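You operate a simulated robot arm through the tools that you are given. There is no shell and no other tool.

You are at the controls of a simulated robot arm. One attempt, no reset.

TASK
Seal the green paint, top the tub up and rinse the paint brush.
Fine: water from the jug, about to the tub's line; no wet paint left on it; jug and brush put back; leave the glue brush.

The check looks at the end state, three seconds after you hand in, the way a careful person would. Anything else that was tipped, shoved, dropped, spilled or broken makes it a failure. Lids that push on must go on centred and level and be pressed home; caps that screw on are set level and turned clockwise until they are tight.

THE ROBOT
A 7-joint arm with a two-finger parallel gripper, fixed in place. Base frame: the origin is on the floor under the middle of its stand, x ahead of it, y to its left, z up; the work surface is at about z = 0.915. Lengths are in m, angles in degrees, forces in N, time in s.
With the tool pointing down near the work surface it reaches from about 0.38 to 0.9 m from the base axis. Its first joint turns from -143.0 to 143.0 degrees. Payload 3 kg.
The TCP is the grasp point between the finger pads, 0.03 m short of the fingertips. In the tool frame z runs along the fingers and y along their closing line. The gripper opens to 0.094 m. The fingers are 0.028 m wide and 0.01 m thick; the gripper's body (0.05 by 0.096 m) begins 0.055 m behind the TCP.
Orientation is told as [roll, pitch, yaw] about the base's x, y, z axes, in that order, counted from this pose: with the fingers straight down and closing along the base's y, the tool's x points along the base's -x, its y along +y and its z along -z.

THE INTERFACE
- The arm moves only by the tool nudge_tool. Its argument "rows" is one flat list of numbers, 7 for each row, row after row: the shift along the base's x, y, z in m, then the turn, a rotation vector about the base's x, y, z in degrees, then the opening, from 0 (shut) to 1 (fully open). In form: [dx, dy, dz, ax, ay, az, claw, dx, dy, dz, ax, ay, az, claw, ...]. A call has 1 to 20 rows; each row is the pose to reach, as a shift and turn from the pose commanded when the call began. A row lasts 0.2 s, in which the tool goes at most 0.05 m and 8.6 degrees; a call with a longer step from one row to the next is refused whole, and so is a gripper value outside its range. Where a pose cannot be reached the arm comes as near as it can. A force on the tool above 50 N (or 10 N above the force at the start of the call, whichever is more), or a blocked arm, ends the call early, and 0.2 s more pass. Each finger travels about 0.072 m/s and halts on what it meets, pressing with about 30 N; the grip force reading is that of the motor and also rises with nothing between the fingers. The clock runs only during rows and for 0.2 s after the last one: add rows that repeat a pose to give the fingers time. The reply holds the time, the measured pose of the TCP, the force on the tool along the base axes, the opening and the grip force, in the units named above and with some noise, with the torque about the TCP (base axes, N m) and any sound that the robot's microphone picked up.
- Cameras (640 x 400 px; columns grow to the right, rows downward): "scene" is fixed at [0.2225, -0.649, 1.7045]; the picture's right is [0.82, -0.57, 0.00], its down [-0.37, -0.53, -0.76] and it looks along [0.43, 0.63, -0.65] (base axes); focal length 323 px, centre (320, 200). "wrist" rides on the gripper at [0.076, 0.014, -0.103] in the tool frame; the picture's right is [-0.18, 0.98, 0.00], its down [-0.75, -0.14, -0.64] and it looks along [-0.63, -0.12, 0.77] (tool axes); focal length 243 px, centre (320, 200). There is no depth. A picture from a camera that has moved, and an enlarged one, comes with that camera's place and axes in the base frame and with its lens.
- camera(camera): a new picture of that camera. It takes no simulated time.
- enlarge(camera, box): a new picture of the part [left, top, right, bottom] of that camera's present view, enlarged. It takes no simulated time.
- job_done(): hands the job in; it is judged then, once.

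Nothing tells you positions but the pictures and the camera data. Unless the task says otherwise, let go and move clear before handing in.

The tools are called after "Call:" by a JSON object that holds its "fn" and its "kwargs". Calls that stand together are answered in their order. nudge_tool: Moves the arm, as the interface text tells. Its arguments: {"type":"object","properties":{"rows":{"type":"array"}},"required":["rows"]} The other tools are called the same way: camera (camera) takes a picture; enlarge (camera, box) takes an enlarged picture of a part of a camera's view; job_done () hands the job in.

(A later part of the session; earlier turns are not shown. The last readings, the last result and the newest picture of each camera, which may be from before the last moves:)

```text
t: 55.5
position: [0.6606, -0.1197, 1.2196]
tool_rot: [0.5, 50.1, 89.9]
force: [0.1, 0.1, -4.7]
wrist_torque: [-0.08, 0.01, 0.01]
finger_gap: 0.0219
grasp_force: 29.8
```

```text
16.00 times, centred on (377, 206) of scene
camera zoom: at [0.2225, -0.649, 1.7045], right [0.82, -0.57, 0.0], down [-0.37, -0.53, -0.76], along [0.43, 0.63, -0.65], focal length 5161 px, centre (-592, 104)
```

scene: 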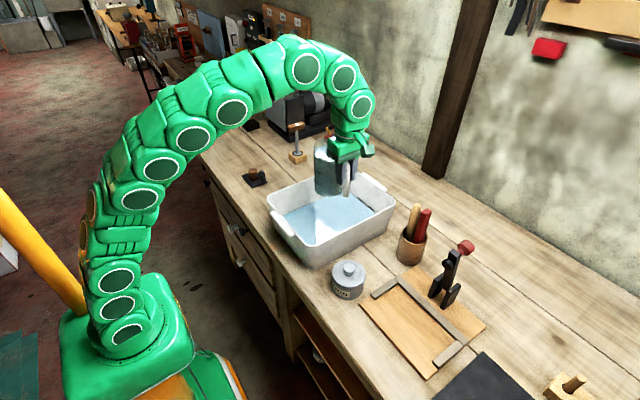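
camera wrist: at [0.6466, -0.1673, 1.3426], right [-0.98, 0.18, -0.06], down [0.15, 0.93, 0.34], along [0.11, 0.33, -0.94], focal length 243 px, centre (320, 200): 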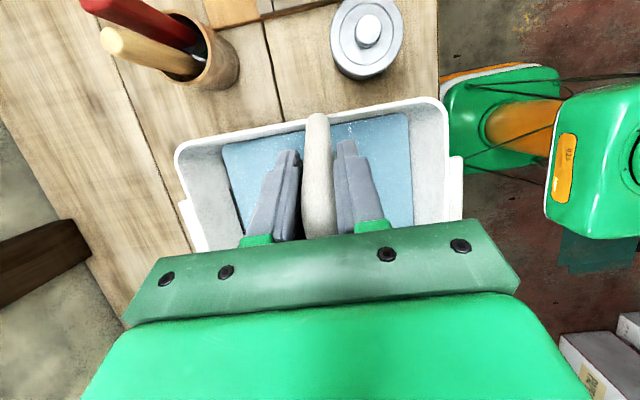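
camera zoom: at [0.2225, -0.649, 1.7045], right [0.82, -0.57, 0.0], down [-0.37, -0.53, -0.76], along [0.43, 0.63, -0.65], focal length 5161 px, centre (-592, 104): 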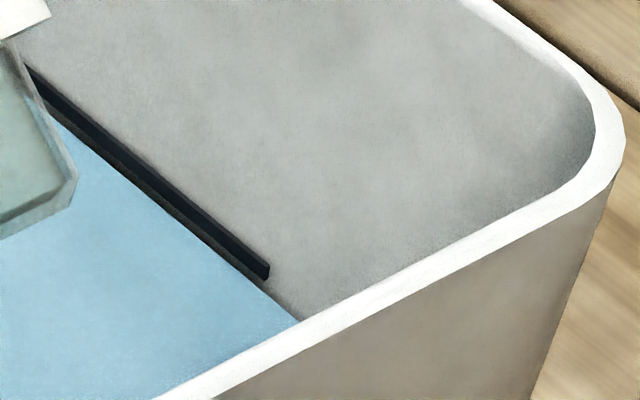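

Water is now just under the line. I continue in smaller tilt steps.

Call:
{"fn": "nudge_tool", "kwargs": {"rows": [0, 0.002, 0, -1.5, 0, 0, 0, 0, 0.004, 0, -3, 0, 0, 0, 0, 0.006, 0, -4.5, 0, 0, 0, 0, 0.008, 0, -6, 0, 0, 0, 0, 0.008, 0, -6, 0, 0, 0, 0, 0.008, 0, -6, 0, 0, 0, 0, 0.008, 0, -6, 0, 0, 0]}}

Call:
{"fn": "enlarge", "kwargs": {"camera": "scene", "box": [270, 130, 400, 240]}}

Call:
{"fn": "enlarge", "kwargs": {"camera": "scene", "box": [365, 194, 389, 218]}}

```text
t: 57.1
position: [0.6603, -0.1141, 1.2189]
tool_rot: [0.5, 56.2, 90.0]
force: [0.0, -0.5, -4.6]
wrist_torque: [-0.04, 0.03, 0.02]
finger_gap: 0.0216
grasp_force: 29.8
```

```text
3.64 times, centred on (335, 185) of scene
camera zoom: at [0.2225, -0.649, 1.7045], right [0.82, -0.57, 0.0], down [-0.37, -0.53, -0.76], along [0.43, 0.63, -0.65], focal length 1173 px, centre (266, 254)
```

zoom: 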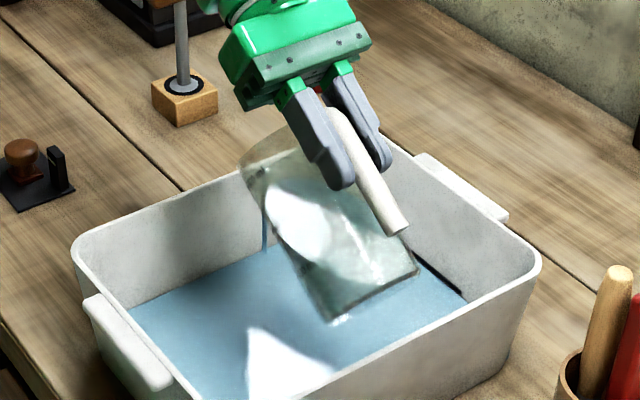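

```text
16.00 times, centred on (377, 206) of scene
camera zoom: at [0.2225, -0.649, 1.7045], right [0.82, -0.57, 0.0], down [-0.37, -0.53, -0.76], along [0.43, 0.63, -0.65], focal length 5161 px, centre (-592, 104)
```

zoom: 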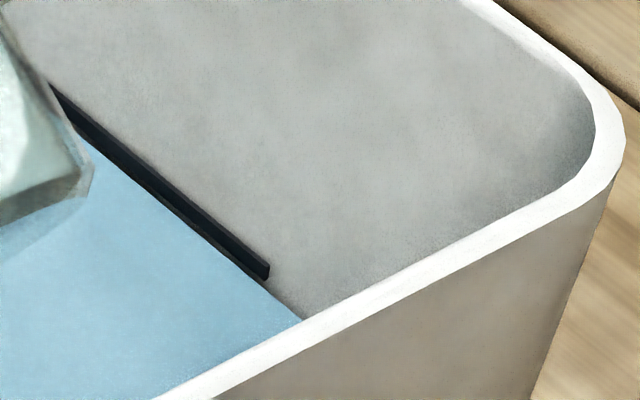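

Call:
{"fn": "nudge_tool", "kwargs": {"rows": [0, 0, 0, 0, 0, 0, 0, 0, 0, 0, 0, 0, 0, 0, 0, 0, 0, 0, 0, 0, 0, 0, 0, 0, 0, 0, 0, 0]}}

Call:
{"fn": "enlarge", "kwargs": {"camera": "scene", "box": [365, 194, 389, 218]}}

Call:
{"fn": "enlarge", "kwargs": {"camera": "scene", "box": [290, 130, 390, 220]}}

```text
t: 58.1
position: [0.6604, -0.1138, 1.2199]
tool_rot: [0.5, 56.1, 89.9]
force: [-0.2, 0.1, -4.7]
wrist_torque: [-0.05, 0.03, -0.02]
finger_gap: 0.0219
grasp_force: 29.9
```

```text
16.00 times, centred on (377, 206) of scene
camera zoom: at [0.2225, -0.649, 1.7045], right [0.82, -0.57, 0.0], down [-0.37, -0.53, -0.76], along [0.43, 0.63, -0.65], focal length 5161 px, centre (-592, 104)
```

zoom: 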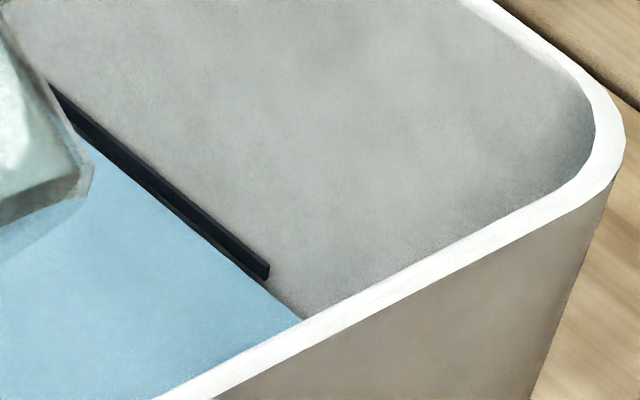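

```text
4.44 times, centred on (340, 175) of scene
camera zoom: at [0.2225, -0.649, 1.7045], right [0.82, -0.57, 0.0], down [-0.37, -0.53, -0.76], along [0.43, 0.63, -0.65], focal length 1434 px, centre (231, 311)
```

zoom: 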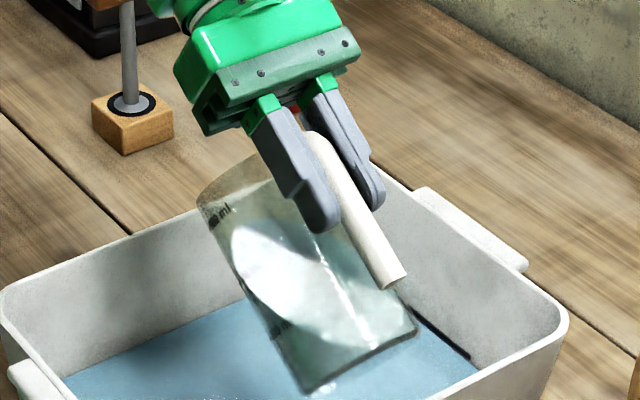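

Nearly at the lower edge of the line. Tilt a bit further.

Call:
{"fn": "nudge_tool", "kwargs": {"rows": [0, 0.002, 0, -1.5, 0, 0, 0, 0, 0.004, 0, -3, 0, 0, 0, 0, 0.006, 0, -4.5, 0, 0, 0, 0, 0.008, 0, -6, 0, 0, 0, 0, 0.008, 0, -6, 0, 0, 0, 0, 0.008, 0, -6, 0, 0, 0, 0, 0.008, 0, -6, 0, 0, 0, 0, 0.008, 0, -6, 0, 0, 0, 0, 0.008, 0, -6, 0, 0, 0]}}

Call:
{"fn": "enlarge", "kwargs": {"camera": "scene", "box": [365, 194, 389, 218]}}

Call:
{"fn": "enlarge", "kwargs": {"camera": "scene", "box": [290, 130, 390, 220]}}

```text
t: 60.1
position: [0.6608, -0.1045, 1.2192]
tool_rot: [0.4, 62.1, 89.8]
force: [-0.4, -0.4, -4.5]
wrist_torque: [-0.02, -0.01, -0.03]
finger_gap: 0.0217
grasp_force: 30.0
```

```text
16.00 times, centred on (377, 206) of scene
camera zoom: at [0.2225, -0.649, 1.7045], right [0.82, -0.57, 0.0], down [-0.37, -0.53, -0.76], along [0.43, 0.63, -0.65], focal length 5161 px, centre (-592, 104)
```

zoom: 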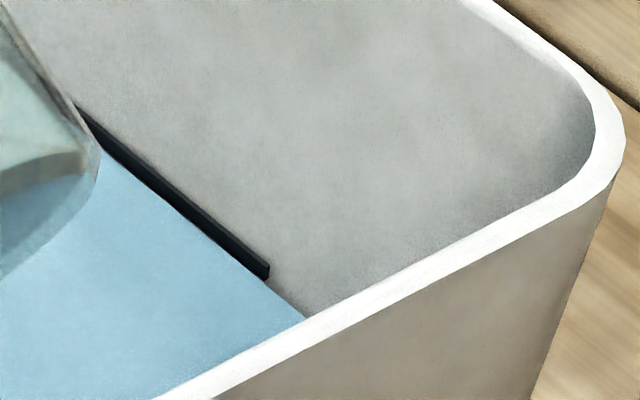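

```text
4.44 times, centred on (340, 175) of scene
camera zoom: at [0.2225, -0.649, 1.7045], right [0.82, -0.57, 0.0], down [-0.37, -0.53, -0.76], along [0.43, 0.63, -0.65], focal length 1434 px, centre (231, 311)
```

zoom: 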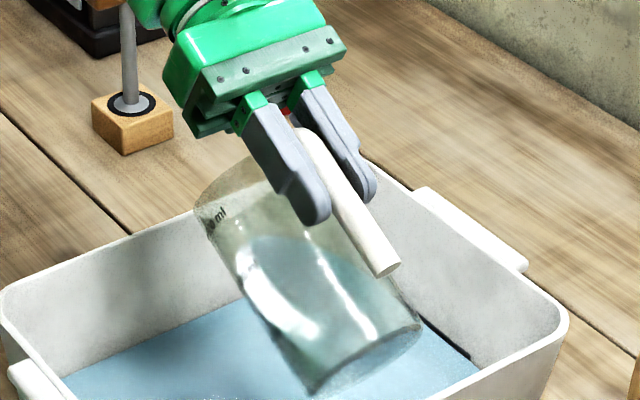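

Water touches the lower edge of the line now. One more small step to bring it to the middle of the line.

Call:
{"fn": "nudge_tool", "kwargs": {"rows": [0, 0.002, 0, -1.5, 0, 0, 0, 0, 0.004, 0, -3, 0, 0, 0, 0, 0.006, 0, -4.5, 0, 0, 0, 0, 0.007, 0, -5.5, 0, 0, 0, 0, 0.007, 0, -5.5, 0, 0, 0, 0, 0.007, 0, -5.5, 0, 0, 0, 0, 0.007, 0, -5.5, 0, 0, 0, 0, 0.007, 0, -5.5, 0, 0, 0, 0, 0.007, 0, -5.5, 0, 0, 0]}}

Call:
{"fn": "enlarge", "kwargs": {"camera": "scene", "box": [365, 194, 389, 218]}}

Call:
{"fn": "enlarge", "kwargs": {"camera": "scene", "box": [290, 130, 390, 220]}}

```text
t: 62.1
position: [0.6601, -0.0975, 1.2197]
tool_rot: [0.3, 67.6, 89.8]
force: [0.0, 0.1, -4.5]
wrist_torque: [0.01, 0.0, 0.01]
finger_gap: 0.0218
grasp_force: 29.6
```

```text
16.00 times, centred on (377, 206) of scene
camera zoom: at [0.2225, -0.649, 1.7045], right [0.82, -0.57, 0.0], down [-0.37, -0.53, -0.76], along [0.43, 0.63, -0.65], focal length 5161 px, centre (-592, 104)
```

zoom: 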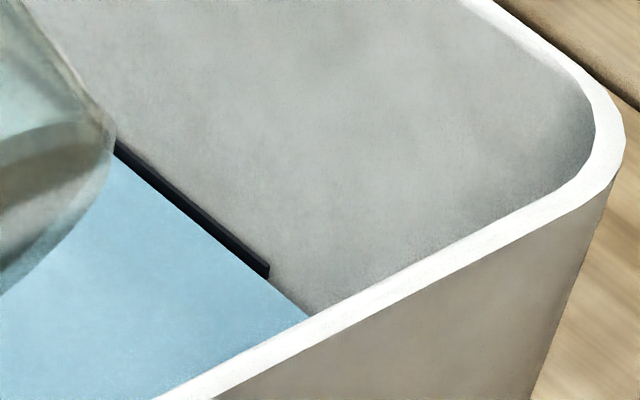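

```text
4.44 times, centred on (340, 175) of scene
camera zoom: at [0.2225, -0.649, 1.7045], right [0.82, -0.57, 0.0], down [-0.37, -0.53, -0.76], along [0.43, 0.63, -0.65], focal length 1434 px, centre (231, 311)
```

zoom: 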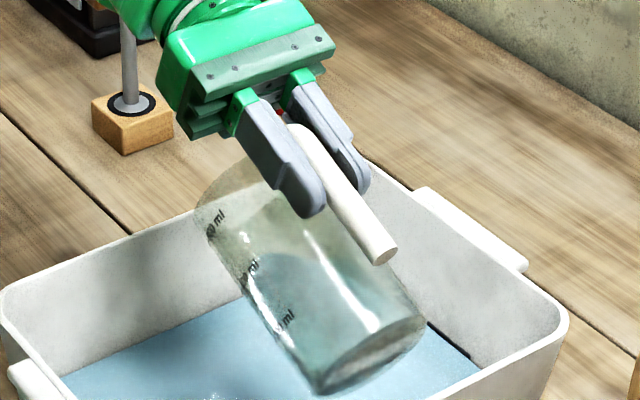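

The water now covers the lower part of the line. A tiny bit more and hold.

Call:
{"fn": "nudge_tool", "kwargs": {"rows": [0, 0.002, 0, -1.5, 0, 0, 0, 0, 0.003, 0, -2.5, 0, 0, 0, 0, 0.003, 0, -2.5, 0, 0, 0, 0, 0.003, 0, -2.5, 0, 0, 0, 0, 0.003, 0, -2.5, 0, 0, 0]}}

Call:
{"fn": "enlarge", "kwargs": {"camera": "scene", "box": [365, 194, 389, 218]}}

```text
t: 63.3
position: [0.6618, -0.0947, 1.2196]
tool_rot: [0.4, 70.2, 89.9]
force: [0.0, -0.8, -5.3]
wrist_torque: [0.01, 0.02, -0.01]
finger_gap: 0.0217
grasp_force: 29.9
```

```text
16.00 times, centred on (377, 206) of scene
camera zoom: at [0.2225, -0.649, 1.7045], right [0.82, -0.57, 0.0], down [-0.37, -0.53, -0.76], along [0.43, 0.63, -0.65], focal length 5161 px, centre (-592, 104)
```

zoom: 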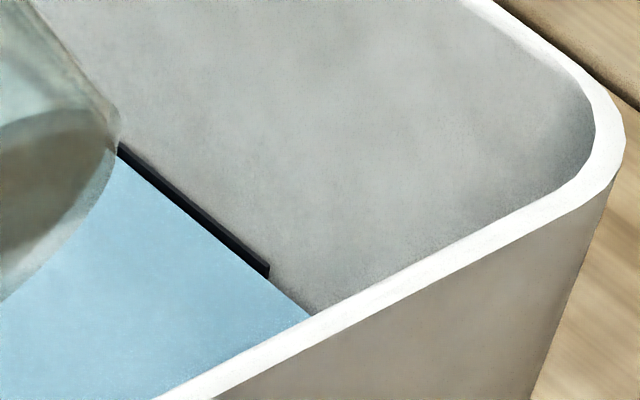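

Water is at the middle of the line. Now tilt the jug back upright over the tub.

Call:
{"fn": "nudge_tool", "kwargs": {"rows": [0, 0, 0, 3, 0, 0, 0, 0, 0, 0, 9, 0, 0, 0, 0, 0, 0, 16, 0, 0, 0, 0, 0, 0, 23, 0, 0, 0, 0, 0, 0, 30, 0, 0, 0, 0, 0, 0, 37, 0, 0, 0, 0, 0, 0, 44, 0, 0, 0, 0, 0, 0, 51, 0, 0, 0, 0, 0, 0, 58, 0, 0, 0, 0, 0, 0, 64, 0, 0, 0, 0, 0, 0, 68, 0, 0, 0, 0, 0, 0, 70.1, 0, 0, 0, 0, 0, 0, 70.1, 0, 0, 0, 0, 0, 0, 70.1, 0, 0, 0]}}

Call:
{"fn": "camera", "kwargs": {"camera": "scene"}}

Call:
{"fn": "enlarge", "kwargs": {"camera": "scene", "box": [260, 120, 400, 270]}}

```text
t: 66.3
position: [0.6599, -0.0942, 1.2191]
tool_rot: [0.5, 0.0, 89.8]
force: [-0.6, 0.2, -4.6]
wrist_torque: [-0.35, 0.0, 0.02]
finger_gap: 0.0215
grasp_force: 30.0
```

```text
taken
```

scene: 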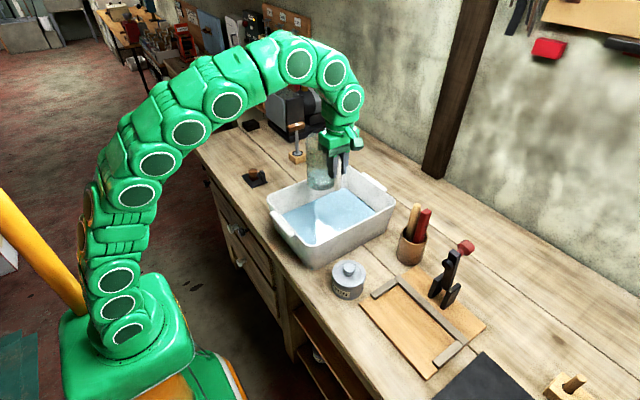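

```text
2.67 times, centred on (330, 195) of scene
camera zoom: at [0.2225, -0.649, 1.7045], right [0.82, -0.57, 0.0], down [-0.37, -0.53, -0.76], along [0.43, 0.63, -0.65], focal length 860 px, centre (293, 213)
```

zoom: 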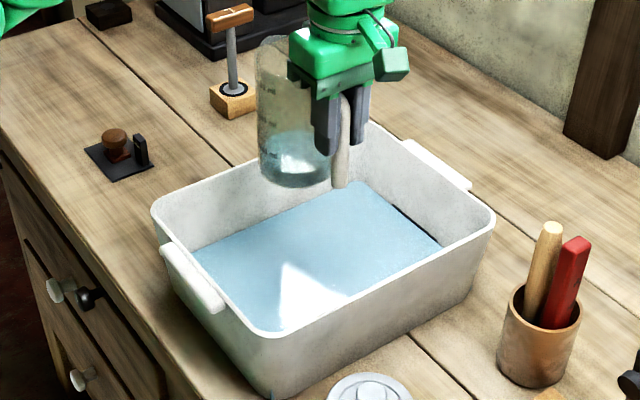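

The jug is upright again with some water left; tub is filled to the line. Carry it back above its original spot.

Call:
{"fn": "nudge_tool", "kwargs": {"rows": [-0.001, 0.006, 0.002, 0, 0, 0, 0, -0.004, 0.02, 0.003, 0, 0, 0, 0, -0.009, 0.044, 0.003, 0, 0, 0, 0, -0.015, 0.07, 0.003, 0, 0, 0, 0, -0.021, 0.098, 0.003, 0, 0, 0, 0, -0.027, 0.126, 0.003, 0, 0, 0, 0, -0.033, 0.154, 0.003, 0, 0, 0, 0, -0.039, 0.181, 0.003, 0, 0, 0, 0, -0.044, 0.205, 0.002, 0, 0, 0, 0, -0.048, 0.223, 0.001, 0, 0, 0, 0, -0.0505, 0.234, 0, 0, 0, 0, 0, -0.0513, 0.2379, 0, 0, 0, 0, 0, -0.0513, 0.2379, 0, 0, 0, 0, 0]}}

Call:
{"fn": "enlarge", "kwargs": {"camera": "scene", "box": [220, 80, 340, 210]}}

```text
t: 69.1
position: [0.6092, 0.1433, 1.2194]
tool_rot: [0.5, 0.1, 90.0]
force: [0.1, 0.2, -4.5]
wrist_torque: [-0.35, 0.0, -0.01]
finger_gap: 0.0219
grasp_force: 30.2
```

```text
3.08 times, centred on (280, 145) of scene
camera zoom: at [0.2225, -0.649, 1.7045], right [0.82, -0.57, 0.0], down [-0.37, -0.53, -0.76], along [0.43, 0.63, -0.65], focal length 992 px, centre (443, 369)
```

zoom: 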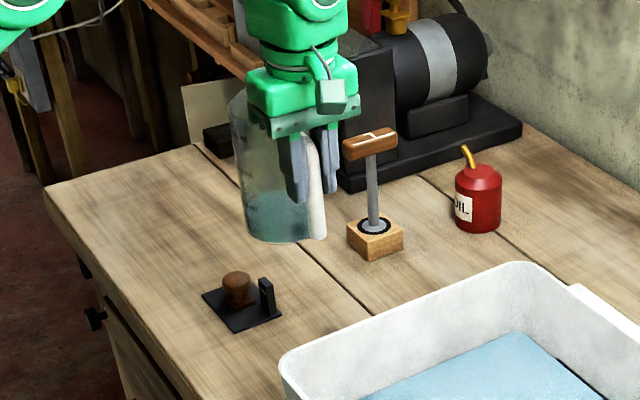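

Position matches the pick-up spot. Lower it slowly to just above the bench.

Call:
{"fn": "nudge_tool", "kwargs": {"rows": [0, 0, -0.01, 0, 0, 0, 0, 0, 0, -0.03, 0, 0, 0, 0, 0, 0, -0.055, 0, 0, 0, 0, 0, 0, -0.08, 0, 0, 0, 0, 0, 0, -0.105, 0, 0, 0, 0, 0, 0, -0.13, 0, 0, 0, 0, 0, 0, -0.155, 0, 0, 0, 0, 0, 0, -0.175, 0, 0, 0, 0, 0, 0, -0.188, 0, 0, 0, 0, 0, 0, -0.194, 0, 0, 0, 0, 0, 0, -0.197, 0, 0, 0, 0]}}

Call:
{"fn": "enlarge", "kwargs": {"camera": "scene", "box": [230, 130, 330, 210]}}

```text
t: 71.5
position: [0.6083, 0.1432, 1.022]
tool_rot: [0.5, -0.1, 89.9]
force: [-0.5, 0.2, -4.9]
wrist_torque: [-0.33, 0.01, 0.0]
finger_gap: 0.0217
grasp_force: 30.2
```

```text
5.00 times, centred on (280, 170) of scene
camera zoom: at [0.2225, -0.649, 1.7045], right [0.82, -0.57, 0.0], down [-0.37, -0.53, -0.76], along [0.43, 0.63, -0.65], focal length 1613 px, centre (520, 350)
```

zoom: 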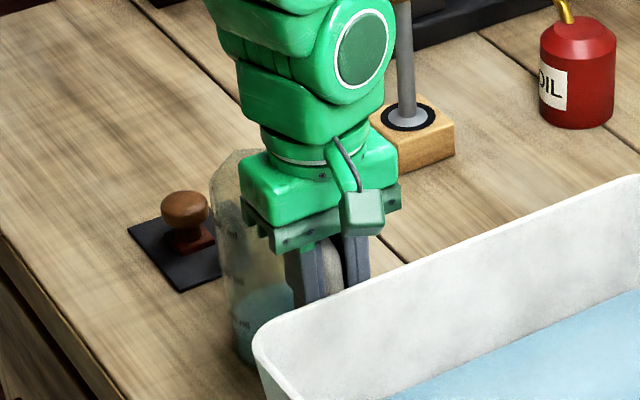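

Call:
{"fn": "nudge_tool", "kwargs": {"rows": [0, 0, -0.001, 0, 0, 0, 0, 0, 0, -0.002, 0, 0, 0, 0, 0, 0, -0.003, 0, 0, 0, 0, 0, 0, -0.004, 0, 0, 0, 0, 0, 0, -0.004, 0, 0, 0, 0]}}

```text
t: 72.7
position: [0.6097, 0.1436, 1.0186]
tool_rot: [0.5, 0.0, 89.9]
force: [0.8, -6.9, 12.5]
wrist_torque: [0.88, 0.05, -0.04]
finger_gap: 0.0218
grasp_force: 29.5
```

The jug is on the bench. Relieve the pressure a touch and open the fingers.

Call:
{"fn": "nudge_tool", "kwargs": {"rows": [0, 0, 0.0015, 0, 0, 0, 0, 0, 0, 0.0015, 0, 0, 0, 0]}}

Call:
{"fn": "nudge_tool", "kwargs": {"rows": [0, 0, 0, 0, 0, 0, 0.5, 0, 0, 0, 0, 0, 0, 0.8, 0, 0, 0, 0, 0, 0, 1, 0, 0, 0, 0, 0, 0, 1, 0, 0, 0, 0, 0, 0, 1]}}

Call:
{"fn": "camera", "kwargs": {"camera": "wrist"}}

```text
t: 73.3
position: [0.6087, 0.1438, 1.0206]
tool_rot: [0.6, -0.1, 89.9]
force: [-1.8, 0.4, -4.4]
wrist_torque: [-0.38, -0.01, 0.0]
finger_gap: 0.0217
grasp_force: 30.5
```

```text
t: 74.5
position: [0.6089, 0.1422, 1.0199]
tool_rot: [0.5, 0.0, 89.9]
force: [-0.4, 0.4, 0.9]
wrist_torque: [0.01, -0.04, -0.02]
finger_gap: 0.0943
grasp_force: 0.1
```

```text
taken
camera wrist: at [0.5951, 0.0673, 1.123], right [-0.98, 0.19, 0.01], down [0.15, 0.75, 0.64], along [0.11, 0.63, -0.77], focal length 243 px, centre (320, 200)
```

wrist: 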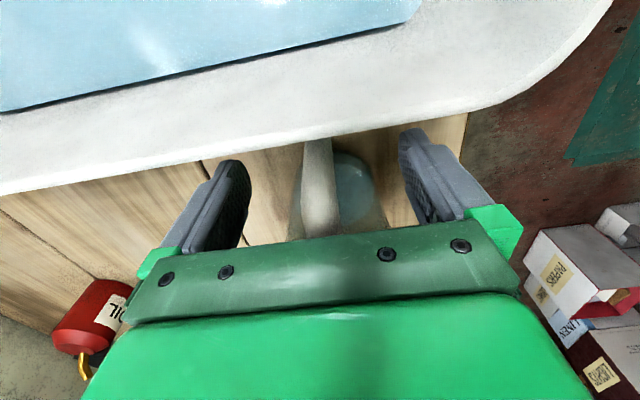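

Jug released. I rise straight up, then unwind yaw to 0 and head back toward the brush cup area.

Call:
{"fn": "nudge_tool", "kwargs": {"rows": [0, 0, 0.02, 0, 0, 0, 1, 0, 0, 0.06, 0, 0, 0, 1, 0, 0, 0.1, 0, 0, 0, 1, 0, 0, 0.14, 0, 0, 0, 1, 0, 0, 0.18, 0, 0, 0, 1, 0, 0, 0.18, 0, 0, 0, 1]}}

Call:
{"fn": "camera", "kwargs": {"camera": "wrist"}}

Call:
{"fn": "nudge_tool", "kwargs": {"rows": [0, -0.03, 0.01, 0, 0, -8.2, 1, 0, -0.06, 0.01, 0, 0, -16.4, 1, 0, -0.09, 0.01, 0, 0, -24.6, 1, 0, -0.13, 0.01, 0, 0, -32.8, 1, 0, -0.17, 0.01, 0, 0, -41, 1, 0, -0.21, 0.01, 0, 0, -49.2, 1, 0, -0.25, 0.01, 0, 0, -57.4, 1, 0, -0.29, 0.01, 0, 0, -65.6, 1, 0, -0.33, 0.01, 0, 0, -73.8, 1, 0, -0.37, 0.01, 0, 0, -82, 1, 0, -0.41, 0.01, 0, 0, -89.9, 1, 0, -0.41, 0.01, 0, 0, -89.9, 1]}}

Call:
{"fn": "camera", "kwargs": {"camera": "scene"}}

```text
t: 75.9
position: [0.6071, 0.1439, 1.1994]
tool_rot: [0.5, 0.0, 90.0]
force: [0.3, -0.3, -0.1]
wrist_torque: [0.01, 0.0, 0.04]
finger_gap: 0.0941
grasp_force: 0.1
```

```text
taken
camera wrist: at [0.5938, 0.0667, 1.3022], right [-0.98, 0.19, 0.01], down [0.15, 0.75, 0.64], along [0.11, 0.63, -0.77], focal length 243 px, centre (320, 200)
```

wrist: 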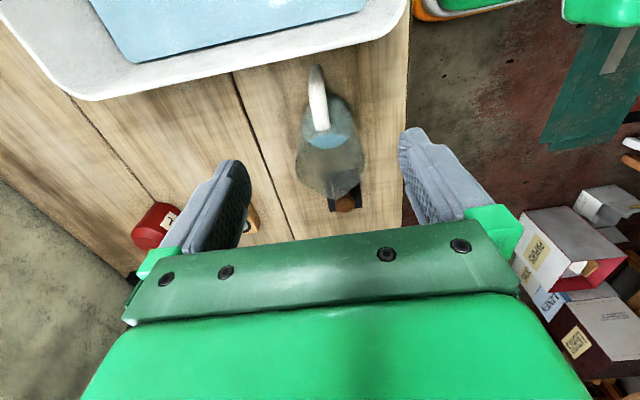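

```text
t: 78.5
position: [0.6085, -0.2683, 1.2107]
tool_rot: [0.5, -0.1, 0.0]
force: [-1.4, 0.7, 0.5]
wrist_torque: [-0.02, -0.02, -0.01]
finger_gap: 0.0939
grasp_force: 0.0
```

```text
taken
```

scene: 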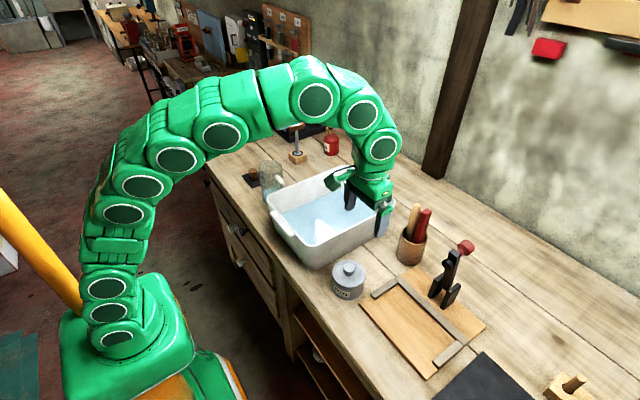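

Jug is back in place. Now tilt the fingers outward (pitch −45°) so that the camera looks horizontally at the handles.

Call:
{"fn": "nudge_tool", "kwargs": {"rows": [0.01, -0.001, 0, 0, -7.5, 0, 1, 0.02, -0.002, -0.01, 0, -15, 0, 1, 0.03, -0.003, -0.02, 0, -22.5, 0, 1, 0.045, -0.005, -0.03, 0, -30, 0, 1, 0.06, -0.006, -0.04, 0, -37.5, 0, 1, 0.072, -0.007, -0.04, -0.5, -45, 0, 1, 0.072, -0.007, -0.04, -0.5, -45, 0, 1]}}

Call:
{"fn": "camera", "kwargs": {"camera": "wrist"}}

Call:
{"fn": "camera", "kwargs": {"camera": "scene"}}

```text
t: 80.1
position: [0.6813, -0.2751, 1.1698]
tool_rot: [-0.2, -45.1, 0.3]
force: [-0.6, 0.1, 0.0]
wrist_torque: [0.01, 0.0, -0.01]
finger_gap: 0.0942
grasp_force: 0.0
```

```text
taken
camera wrist: at [0.5543, -0.2604, 1.1887], right [0.13, 0.98, 0.13], down [0.08, -0.14, 0.99], along [0.99, -0.12, -0.09], focal length 243 px, centre (320, 200)
```

wrist: 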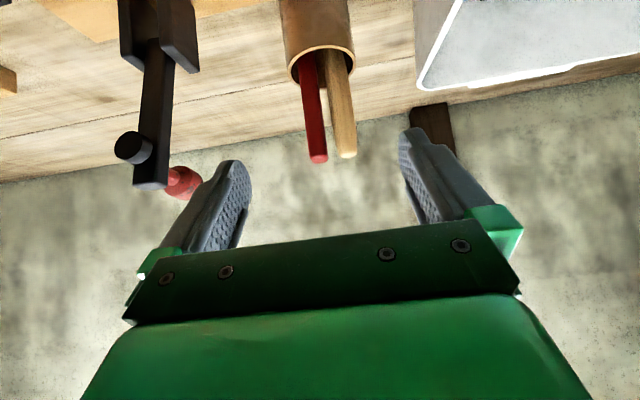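

```text
taken
```

scene: 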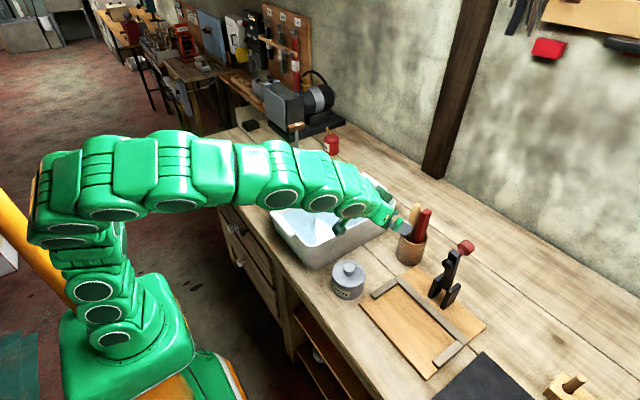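

Call:
{"fn": "enlarge", "kwargs": {"camera": "wrist", "box": [275, 30, 375, 170]}}

Call:
{"fn": "enlarge", "kwargs": {"camera": "wrist", "box": [290, 90, 370, 165]}}

```text
2.86 times, centred on (325, 100) of wrist
camera zoom: at [0.5543, -0.2604, 1.1887], right [0.13, 0.98, 0.13], down [0.08, -0.14, 0.99], along [0.99, -0.12, -0.09], focal length 693 px, centre (306, 486)
```

zoom: 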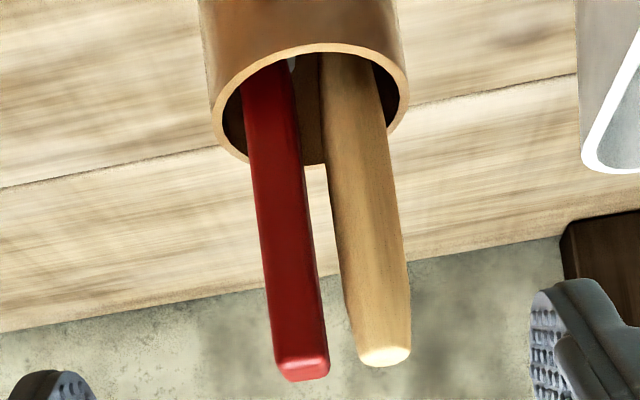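

```text
5.33 times, centred on (330, 128) of wrist
camera zoom: at [0.5543, -0.2604, 1.1887], right [0.13, 0.98, 0.13], down [0.08, -0.14, 0.99], along [0.99, -0.12, -0.09], focal length 1294 px, centre (267, 587)
```

zoom: 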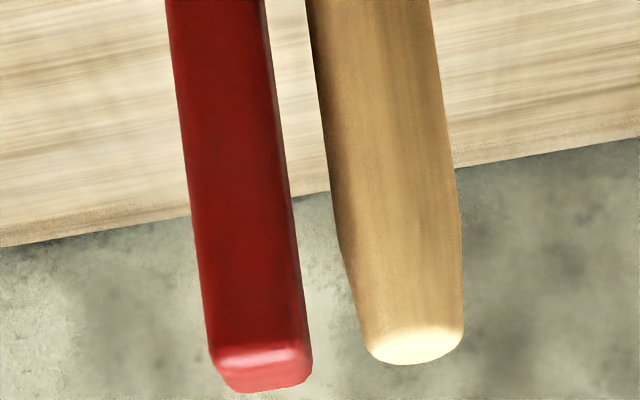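

Now I have a clear side view: red handle (about 17 mm wide in y, 22 mm in x) at y≈−0.287 and the wooden one at y≈−0.2555, with only ~1 cm between. I'll approach horizontally with yaw ≈ +25° so fingertips grip the red handle's near half without reaching the wooden one.

Call:
{"fn": "nudge_tool", "kwargs": {"rows": [0, -0.01, -0.01, 0, -8, 0, 0.5, 0, -0.03, -0.02, 0, -16, 0, 0.5, 0, -0.05, -0.03, 0, -25, 0, 0.5, 0, -0.05, -0.03, 0, -25, 0, 0.5]}}

Call:
{"fn": "nudge_tool", "kwargs": {"rows": [0, 0, -0.005, 0, 0, 8.3, 0.5, 0.005, 0, -0.01, 0, 0, 16.6, 0.5, 0.01, 0, -0.02, 0, 0, 25, 0.5, 0.01, 0, -0.02, 0, 0, 25, 0.5]}}

Call:
{"fn": "camera", "kwargs": {"camera": "wrist"}}

Call:
{"fn": "camera", "kwargs": {"camera": "scene"}}

```text
refused: row 3 steps farther than a row can; nothing moved
```

```text
t: 81.1
position: [0.6899, -0.2739, 1.1497]
tool_rot: [-0.1, -45.1, 25.3]
force: [0.2, 0.4, 0.1]
wrist_torque: [0.0, 0.01, 0.02]
finger_gap: 0.0472
grasp_force: 0.0
```

```text
taken
camera wrist: at [0.5696, -0.3139, 1.1685], right [-0.3, 0.94, 0.13], down [0.13, -0.09, 0.99], along [0.94, 0.32, -0.1], focal length 243 px, centre (320, 200)
```

wrist: 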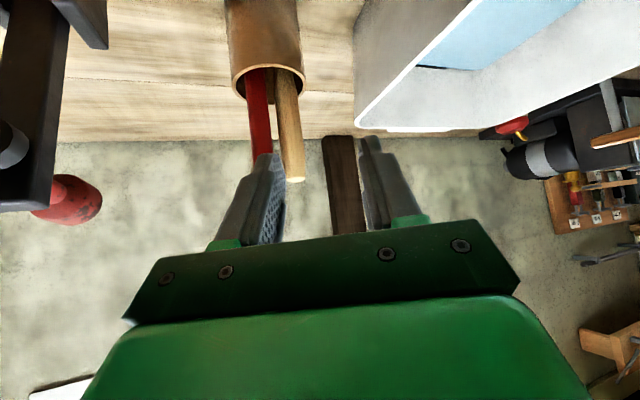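

```text
taken
```

scene: 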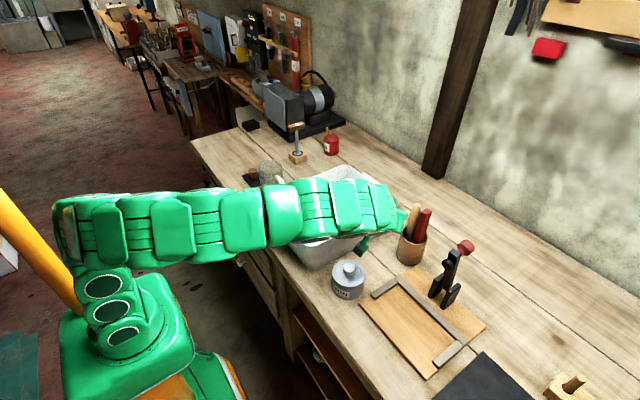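

The first call was refused, the yaw was executed. Now tilt further outward by 25° about the matching axis and shift to the stand-off on the −y side.

Call:
{"fn": "nudge_tool", "kwargs": {"rows": [0, -0.015, 0, 2.6, -5.6, 0, 0.5, 0, -0.03, -0.005, 5.2, -11.3, 0, 0.5, 0, -0.045, -0.01, 7.9, -17, 0, 0.5, 0.005, -0.056, -0.015, 10.57, -22.66, 0, 0.5, 0.005, -0.056, -0.015, 10.57, -22.66, 0, 0.5]}}

Call:
{"fn": "camera", "kwargs": {"camera": "wrist"}}

Call:
{"fn": "camera", "kwargs": {"camera": "scene"}}

```text
t: 82.3
position: [0.6943, -0.331, 1.1359]
tool_rot: [-0.6, -70.1, 25.6]
force: [0.2, -0.3, -0.8]
wrist_torque: [0.0, 0.0, 0.0]
finger_gap: 0.0472
grasp_force: 0.0
```

```text
taken
camera wrist: at [0.5776, -0.3697, 1.0993], right [-0.36, 0.92, 0.17], down [-0.26, -0.27, 0.93], along [0.9, 0.29, 0.33], focal length 243 px, centre (320, 200)
```

wrist: 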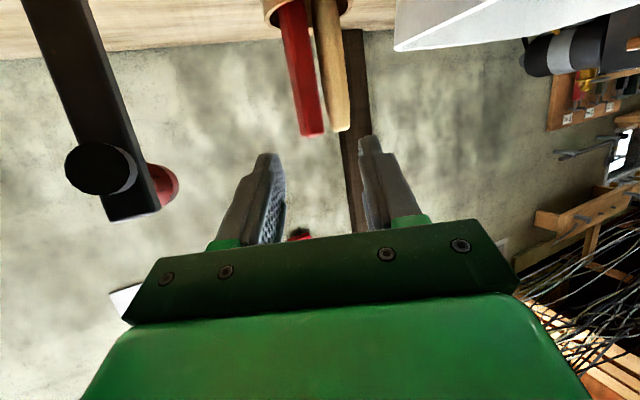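

```text
taken
```

scene: 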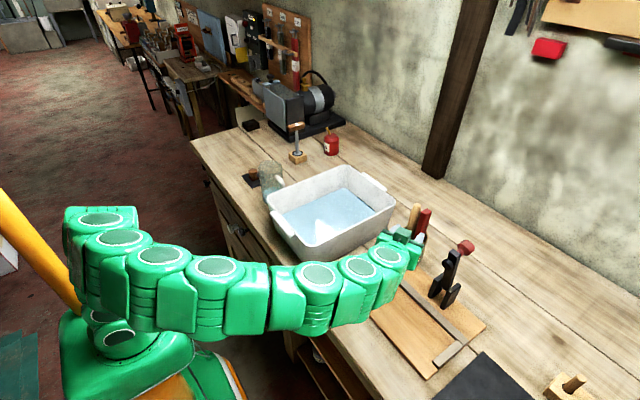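

Call:
{"fn": "enlarge", "kwargs": {"camera": "wrist", "box": [260, 0, 380, 150]}}

Call:
{"fn": "enlarge", "kwargs": {"camera": "scene", "box": [340, 190, 490, 310]}}

```text
2.67 times, centred on (320, 75) of wrist
camera zoom: at [0.5776, -0.3697, 1.0993], right [-0.36, 0.92, 0.17], down [-0.26, -0.27, 0.93], along [0.9, 0.29, 0.33], focal length 647 px, centre (320, 533)
```

zoom: 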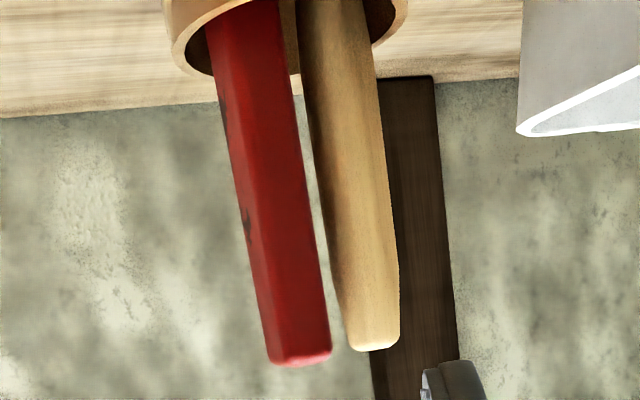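

```text
3.33 times, centred on (415, 250) of scene
camera zoom: at [0.2225, -0.649, 1.7045], right [0.82, -0.57, 0.0], down [-0.37, -0.53, -0.76], along [0.43, 0.63, -0.65], focal length 1075 px, centre (3, 33)
```

zoom: 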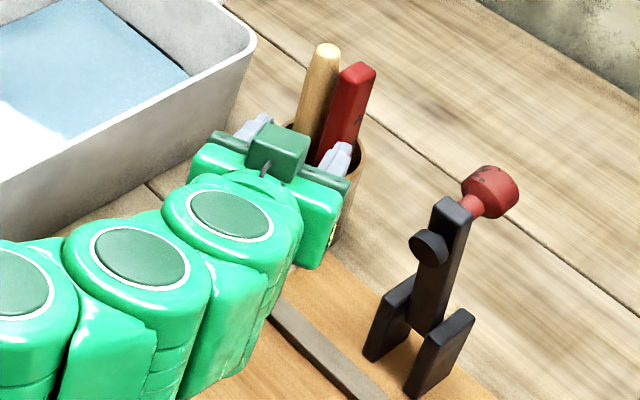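

Refined: red handle centre (0.819,−0.287), wooden one (0.8176,−0.256). I move to 25 mm short of the grip pose, fingers opened to ~34 mm, then check.

Call:
{"fn": "nudge_tool", "kwargs": {"rows": [0.0061, -0.0128, -0.005, 0, 0, 0, 0.36, 0.03, -0.003, -0.012, 0, 0, 0, 0.36, 0.052, 0.0085, -0.018, 0, 0, 0, 0.36, 0.0714, 0.0185, -0.0209, 0, 0, 0, 0.36, 0.0714, 0.0185, -0.0209, 0, 0, 0, 0.36]}}

Call:
{"fn": "camera", "kwargs": {"camera": "wrist"}}

Call:
{"fn": "enlarge", "kwargs": {"camera": "wrist", "box": [240, 60, 400, 200]}}

Call:
{"fn": "enlarge", "kwargs": {"camera": "scene", "box": [370, 190, 490, 280]}}

```text
t: 83.5
position: [0.7661, -0.3118, 1.1132]
tool_rot: [-0.5, -70.0, 25.6]
force: [0.0, 0.1, 0.2]
wrist_torque: [0.0, -0.01, 0.01]
finger_gap: 0.0338
grasp_force: 0.2
```

```text
taken
camera wrist: at [0.6492, -0.351, 1.0769], right [-0.36, 0.92, 0.17], down [-0.25, -0.27, 0.93], along [0.9, 0.29, 0.33], focal length 243 px, centre (320, 200)
```

wrist: 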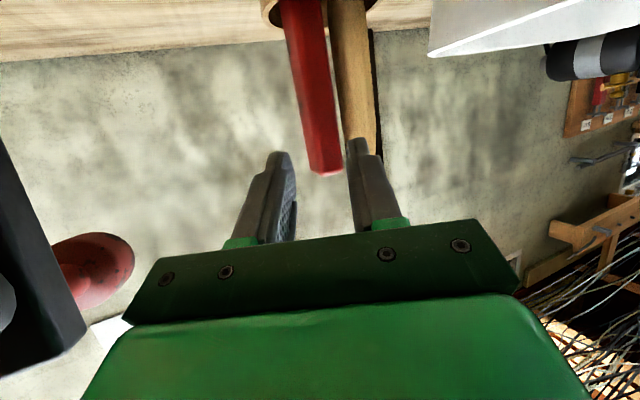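

```text
2.86 times, centred on (320, 130) of wrist
camera zoom: at [0.6492, -0.351, 1.0769], right [-0.36, 0.92, 0.17], down [-0.25, -0.27, 0.93], along [0.9, 0.29, 0.33], focal length 693 px, centre (320, 400)
```

zoom: 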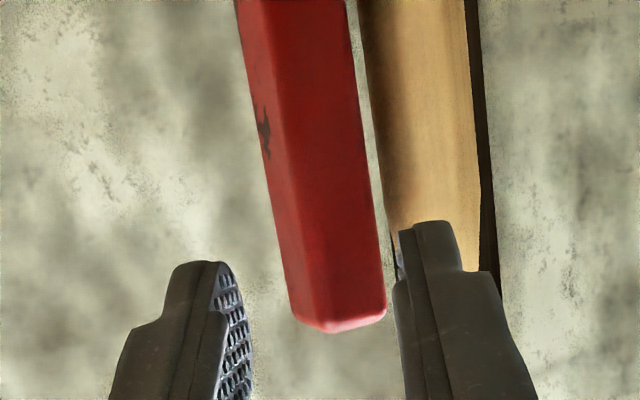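

```text
4.44 times, centred on (430, 235) of scene
camera zoom: at [0.2225, -0.649, 1.7045], right [0.82, -0.57, 0.0], down [-0.37, -0.53, -0.76], along [0.43, 0.63, -0.65], focal length 1434 px, centre (-169, 44)
```

zoom: 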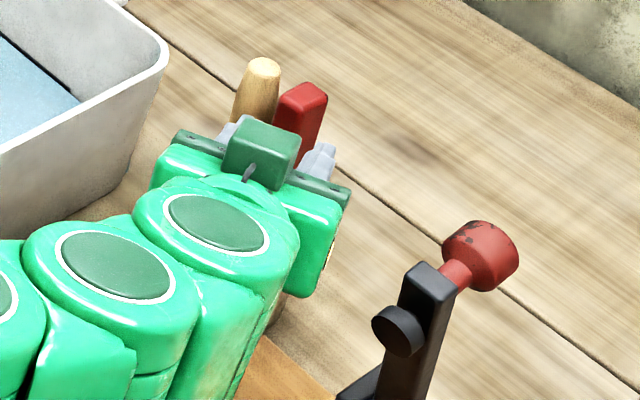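

Fingers are centred on the red handle, the +y finger sits in front of the wooden one. I advance about 22 mm along the approach direction.

Call:
{"fn": "nudge_tool", "kwargs": {"rows": [0.0072, 0.0035, 0, 0, 0, 0, 0.36, 0.0144, 0.0069, 0, 0, 0, 0, 0.36, 0.0198, 0.0095, 0, 0, 0, 0, 0.36, 0.0198, 0.0095, 0, 0, 0, 0, 0.36]}}

Call:
{"fn": "enlarge", "kwargs": {"camera": "wrist", "box": [240, 80, 400, 220]}}

Call:
{"fn": "enlarge", "kwargs": {"camera": "scene", "box": [390, 190, 450, 240]}}

```text
t: 84.5
position: [0.7857, -0.3021, 1.1138]
tool_rot: [-0.7, -70.0, 25.6]
force: [0.2, 0.1, 1.1]
wrist_torque: [0.0, 0.01, -0.03]
finger_gap: 0.0338
grasp_force: 0.1
```

```text
2.86 times, centred on (320, 150) of wrist
camera zoom: at [0.6697, -0.3411, 1.0777], right [-0.36, 0.92, 0.17], down [-0.25, -0.27, 0.93], along [0.9, 0.29, 0.33], focal length 693 px, centre (320, 343)
```

zoom: 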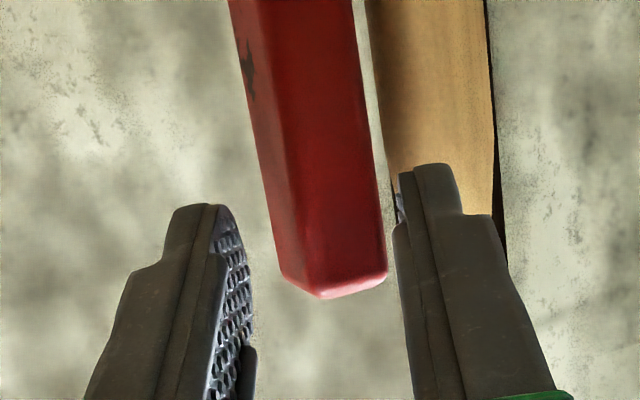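

```text
8.00 times, centred on (420, 215) of scene
camera zoom: at [0.2225, -0.649, 1.7045], right [0.82, -0.57, 0.0], down [-0.37, -0.53, -0.76], along [0.43, 0.63, -0.65], focal length 2581 px, centre (-480, 80)
```

zoom: 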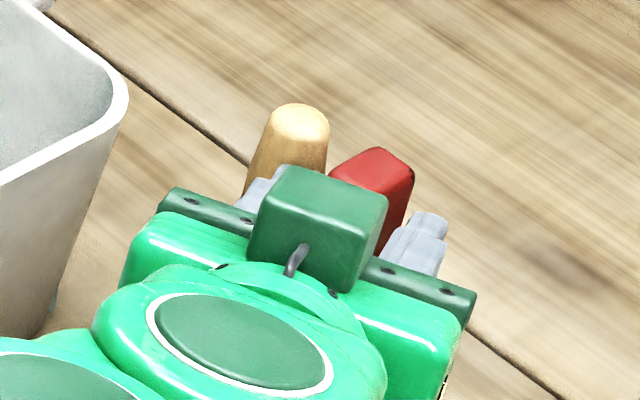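

Call:
{"fn": "nudge_tool", "kwargs": {"rows": [0.0018, 0.0009, 0, 0, 0, 0, 0.36, 0.0018, 0.0009, 0, 0, 0, 0, 0.3, 0.0018, 0.0009, 0, 0, 0, 0, 0.24, 0.0018, 0.0009, 0, 0, 0, 0, 0.18, 0.0018, 0.0009, 0, 0, 0, 0, 0.1, 0.0018, 0.0009, 0, 0, 0, 0, 0, 0.0018, 0.0009, 0, 0, 0, 0, 0]}}

Call:
{"fn": "enlarge", "kwargs": {"camera": "wrist", "box": [240, 80, 400, 220]}}

Call:
{"fn": "enlarge", "kwargs": {"camera": "scene", "box": [390, 190, 450, 240]}}

```text
t: 86.1
position: [0.7882, -0.3008, 1.1143]
tool_rot: [-0.5, -70.0, 25.8]
force: [0.4, -0.9, 1.3]
wrist_torque: [-0.11, -0.07, -0.03]
finger_gap: 0.0197
grasp_force: 30.1
```

```text
2.86 times, centred on (320, 150) of wrist
camera zoom: at [0.6711, -0.3399, 1.0778], right [-0.36, 0.92, 0.17], down [-0.25, -0.27, 0.93], along [0.9, 0.29, 0.33], focal length 693 px, centre (320, 343)
```

zoom: 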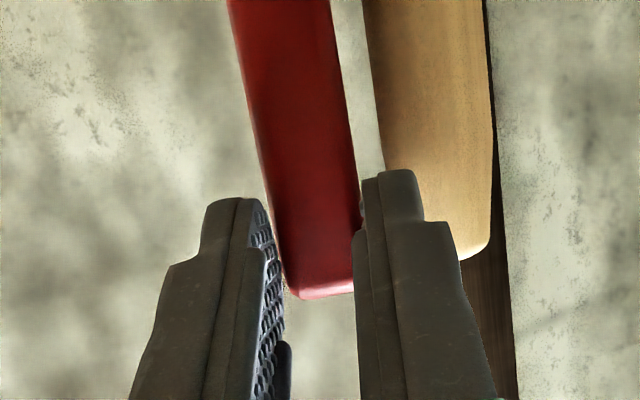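

```text
8.00 times, centred on (420, 215) of scene
camera zoom: at [0.2225, -0.649, 1.7045], right [0.82, -0.57, 0.0], down [-0.37, -0.53, -0.76], along [0.43, 0.63, -0.65], focal length 2581 px, centre (-480, 80)
```

zoom: 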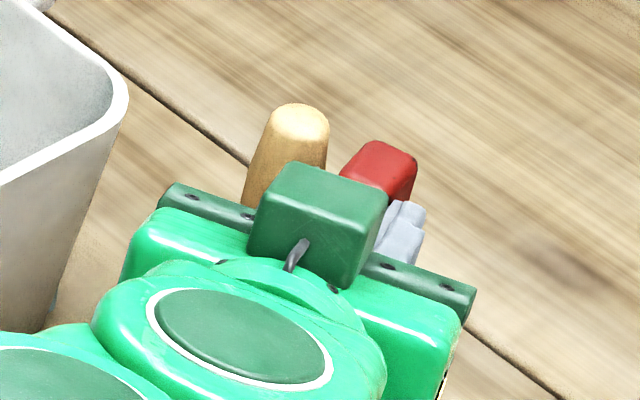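

The red brush is gripped (gap 20 mm), the wooden one is untouched. Lift slowly by 3 cm and check.

Call:
{"fn": "nudge_tool", "kwargs": {"rows": [0, 0, 0.006, 0, 0, 0, 0, 0, 0, 0.014, 0, 0, 0, 0, 0, 0, 0.022, 0, 0, 0, 0, 0, 0, 0.03, 0, 0, 0, 0, 0, 0, 0.03, 0, 0, 0, 0]}}

Call:
{"fn": "camera", "kwargs": {"camera": "wrist"}}

Call:
{"fn": "enlarge", "kwargs": {"camera": "scene", "box": [380, 180, 460, 270]}}

```text
t: 87.3
position: [0.787, -0.3023, 1.1443]
tool_rot: [-0.5, -69.9, 25.8]
force: [0.0, 0.2, -0.3]
wrist_torque: [0.04, 0.02, 0.01]
finger_gap: 0.0188
grasp_force: 30.4
```

```text
taken
camera wrist: at [0.6711, -0.3398, 1.1079], right [-0.36, 0.92, 0.17], down [-0.25, -0.27, 0.93], along [0.9, 0.29, 0.33], focal length 243 px, centre (320, 200)
```

wrist: 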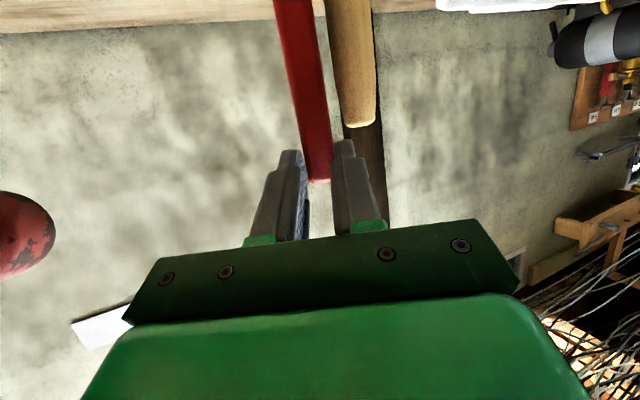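

```text
4.44 times, centred on (420, 225) of scene
camera zoom: at [0.2225, -0.649, 1.7045], right [0.82, -0.57, 0.0], down [-0.37, -0.53, -0.76], along [0.43, 0.63, -0.65], focal length 1434 px, centre (-124, 89)
```

zoom: 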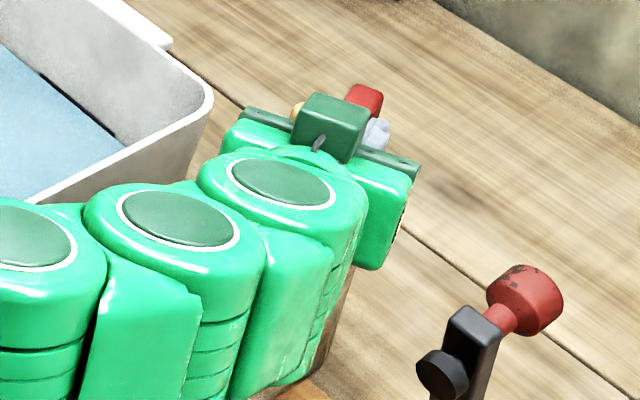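

The brush comes up with the gripper. Continue lifting another 9.5 cm.

Call:
{"fn": "nudge_tool", "kwargs": {"rows": [0, 0, 0.01, 0, 0, 0, 0, 0, 0, 0.025, 0, 0, 0, 0, 0, 0, 0.04, 0, 0, 0, 0, 0, 0, 0.055, 0, 0, 0, 0, 0, 0, 0.07, 0, 0, 0, 0, 0, 0, 0.085, 0, 0, 0, 0, 0, 0, 0.095, 0, 0, 0, 0, 0, 0, 0.095, 0, 0, 0, 0]}}

Call:
{"fn": "camera", "kwargs": {"camera": "wrist"}}

Call:
{"fn": "enlarge", "kwargs": {"camera": "scene", "box": [340, 140, 480, 280]}}

```text
t: 89.1
position: [0.7882, -0.3, 1.2385]
tool_rot: [-0.5, -70.0, 25.5]
force: [-0.1, 0.0, 0.0]
wrist_torque: [0.0, 0.0, 0.0]
finger_gap: 0.0188
grasp_force: 30.0
```

```text
taken
camera wrist: at [0.6708, -0.3387, 1.2028], right [-0.36, 0.92, 0.17], down [-0.25, -0.27, 0.93], along [0.9, 0.29, 0.33], focal length 243 px, centre (320, 200)
```

wrist: 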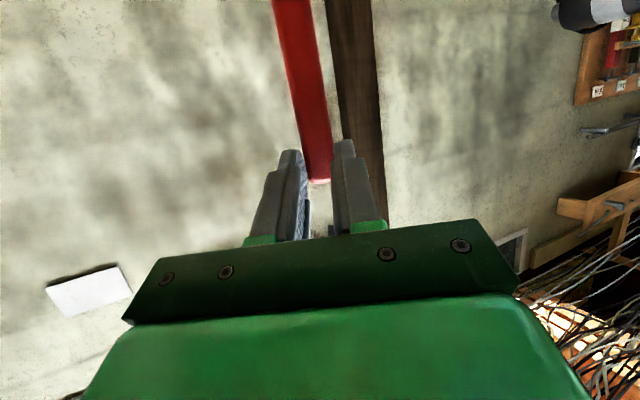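

```text
2.86 times, centred on (410, 210) of scene
camera zoom: at [0.2225, -0.649, 1.7045], right [0.82, -0.57, 0.0], down [-0.37, -0.53, -0.76], along [0.43, 0.63, -0.65], focal length 922 px, centre (63, 171)
```

zoom: 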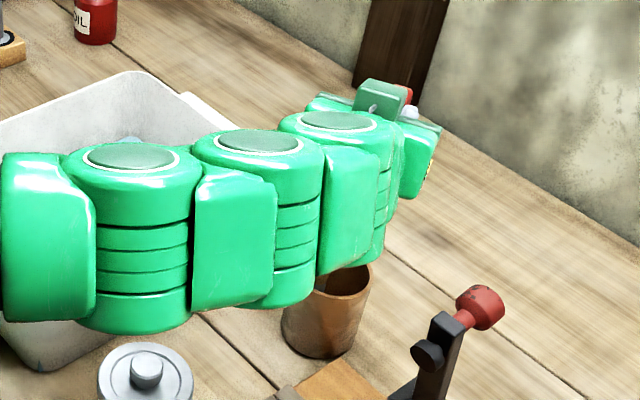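

Brush should be clear of the cup now. I'll raise slightly, retract −x away from the wooden brush, then view from the scene.

Call:
{"fn": "nudge_tool", "kwargs": {"rows": [0, 0, 0.015, 0, 0, 0, 0, 0, 0, 0.025, 0, 0, 0, 0, -0.02, 0, 0.025, 0, 0, 0, 0, -0.045, 0, 0.025, 0, 0, 0, 0, -0.07, 0, 0.025, 0, 0, 0, 0, -0.09, 0.005, 0.025, 0, 0, 0, 0, -0.09, 0.03, 0.025, 0, 0, 0, 0, -0.09, 0.06, 0.025, 0, 0, 0, 0, -0.09, 0.06, 0.025, 0, 0, 0, 0]}}

Call:
{"fn": "camera", "kwargs": {"camera": "scene"}}

Call:
{"fn": "camera", "kwargs": {"camera": "wrist"}}

```text
t: 91.1
position: [0.6988, -0.2404, 1.2635]
tool_rot: [-0.7, -70.0, 25.7]
force: [0.8, 0.0, -0.9]
wrist_torque: [-0.04, 0.04, -0.01]
finger_gap: 0.0186
grasp_force: 30.6
```

```text
taken
```

scene: 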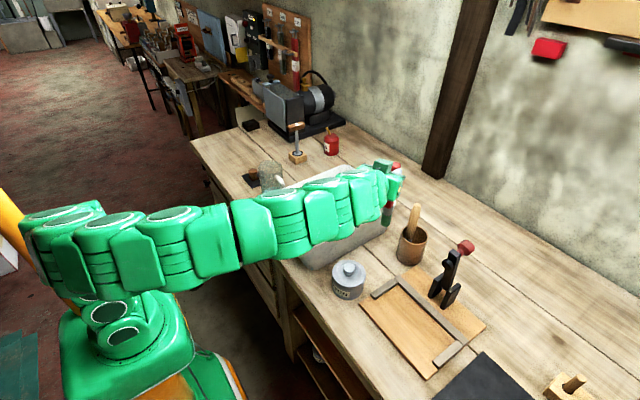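

```text
taken
camera wrist: at [0.5818, -0.28, 1.2279], right [-0.36, 0.92, 0.17], down [-0.25, -0.27, 0.93], along [0.9, 0.29, 0.33], focal length 243 px, centre (320, 200)
```

wrist: 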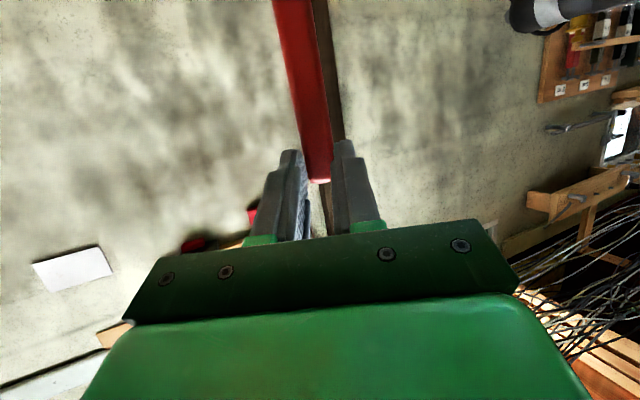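

Call:
{"fn": "enlarge", "kwargs": {"camera": "scene", "box": [360, 160, 440, 270]}}

```text
3.64 times, centred on (400, 215) of scene
camera zoom: at [0.2225, -0.649, 1.7045], right [0.82, -0.57, 0.0], down [-0.37, -0.53, -0.76], along [0.43, 0.63, -0.65], focal length 1173 px, centre (29, 146)
```

zoom: 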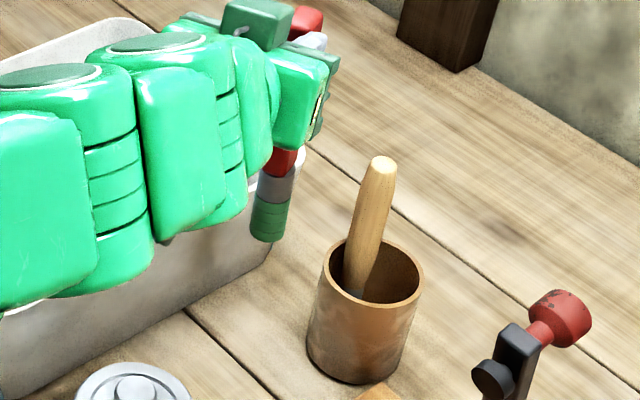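

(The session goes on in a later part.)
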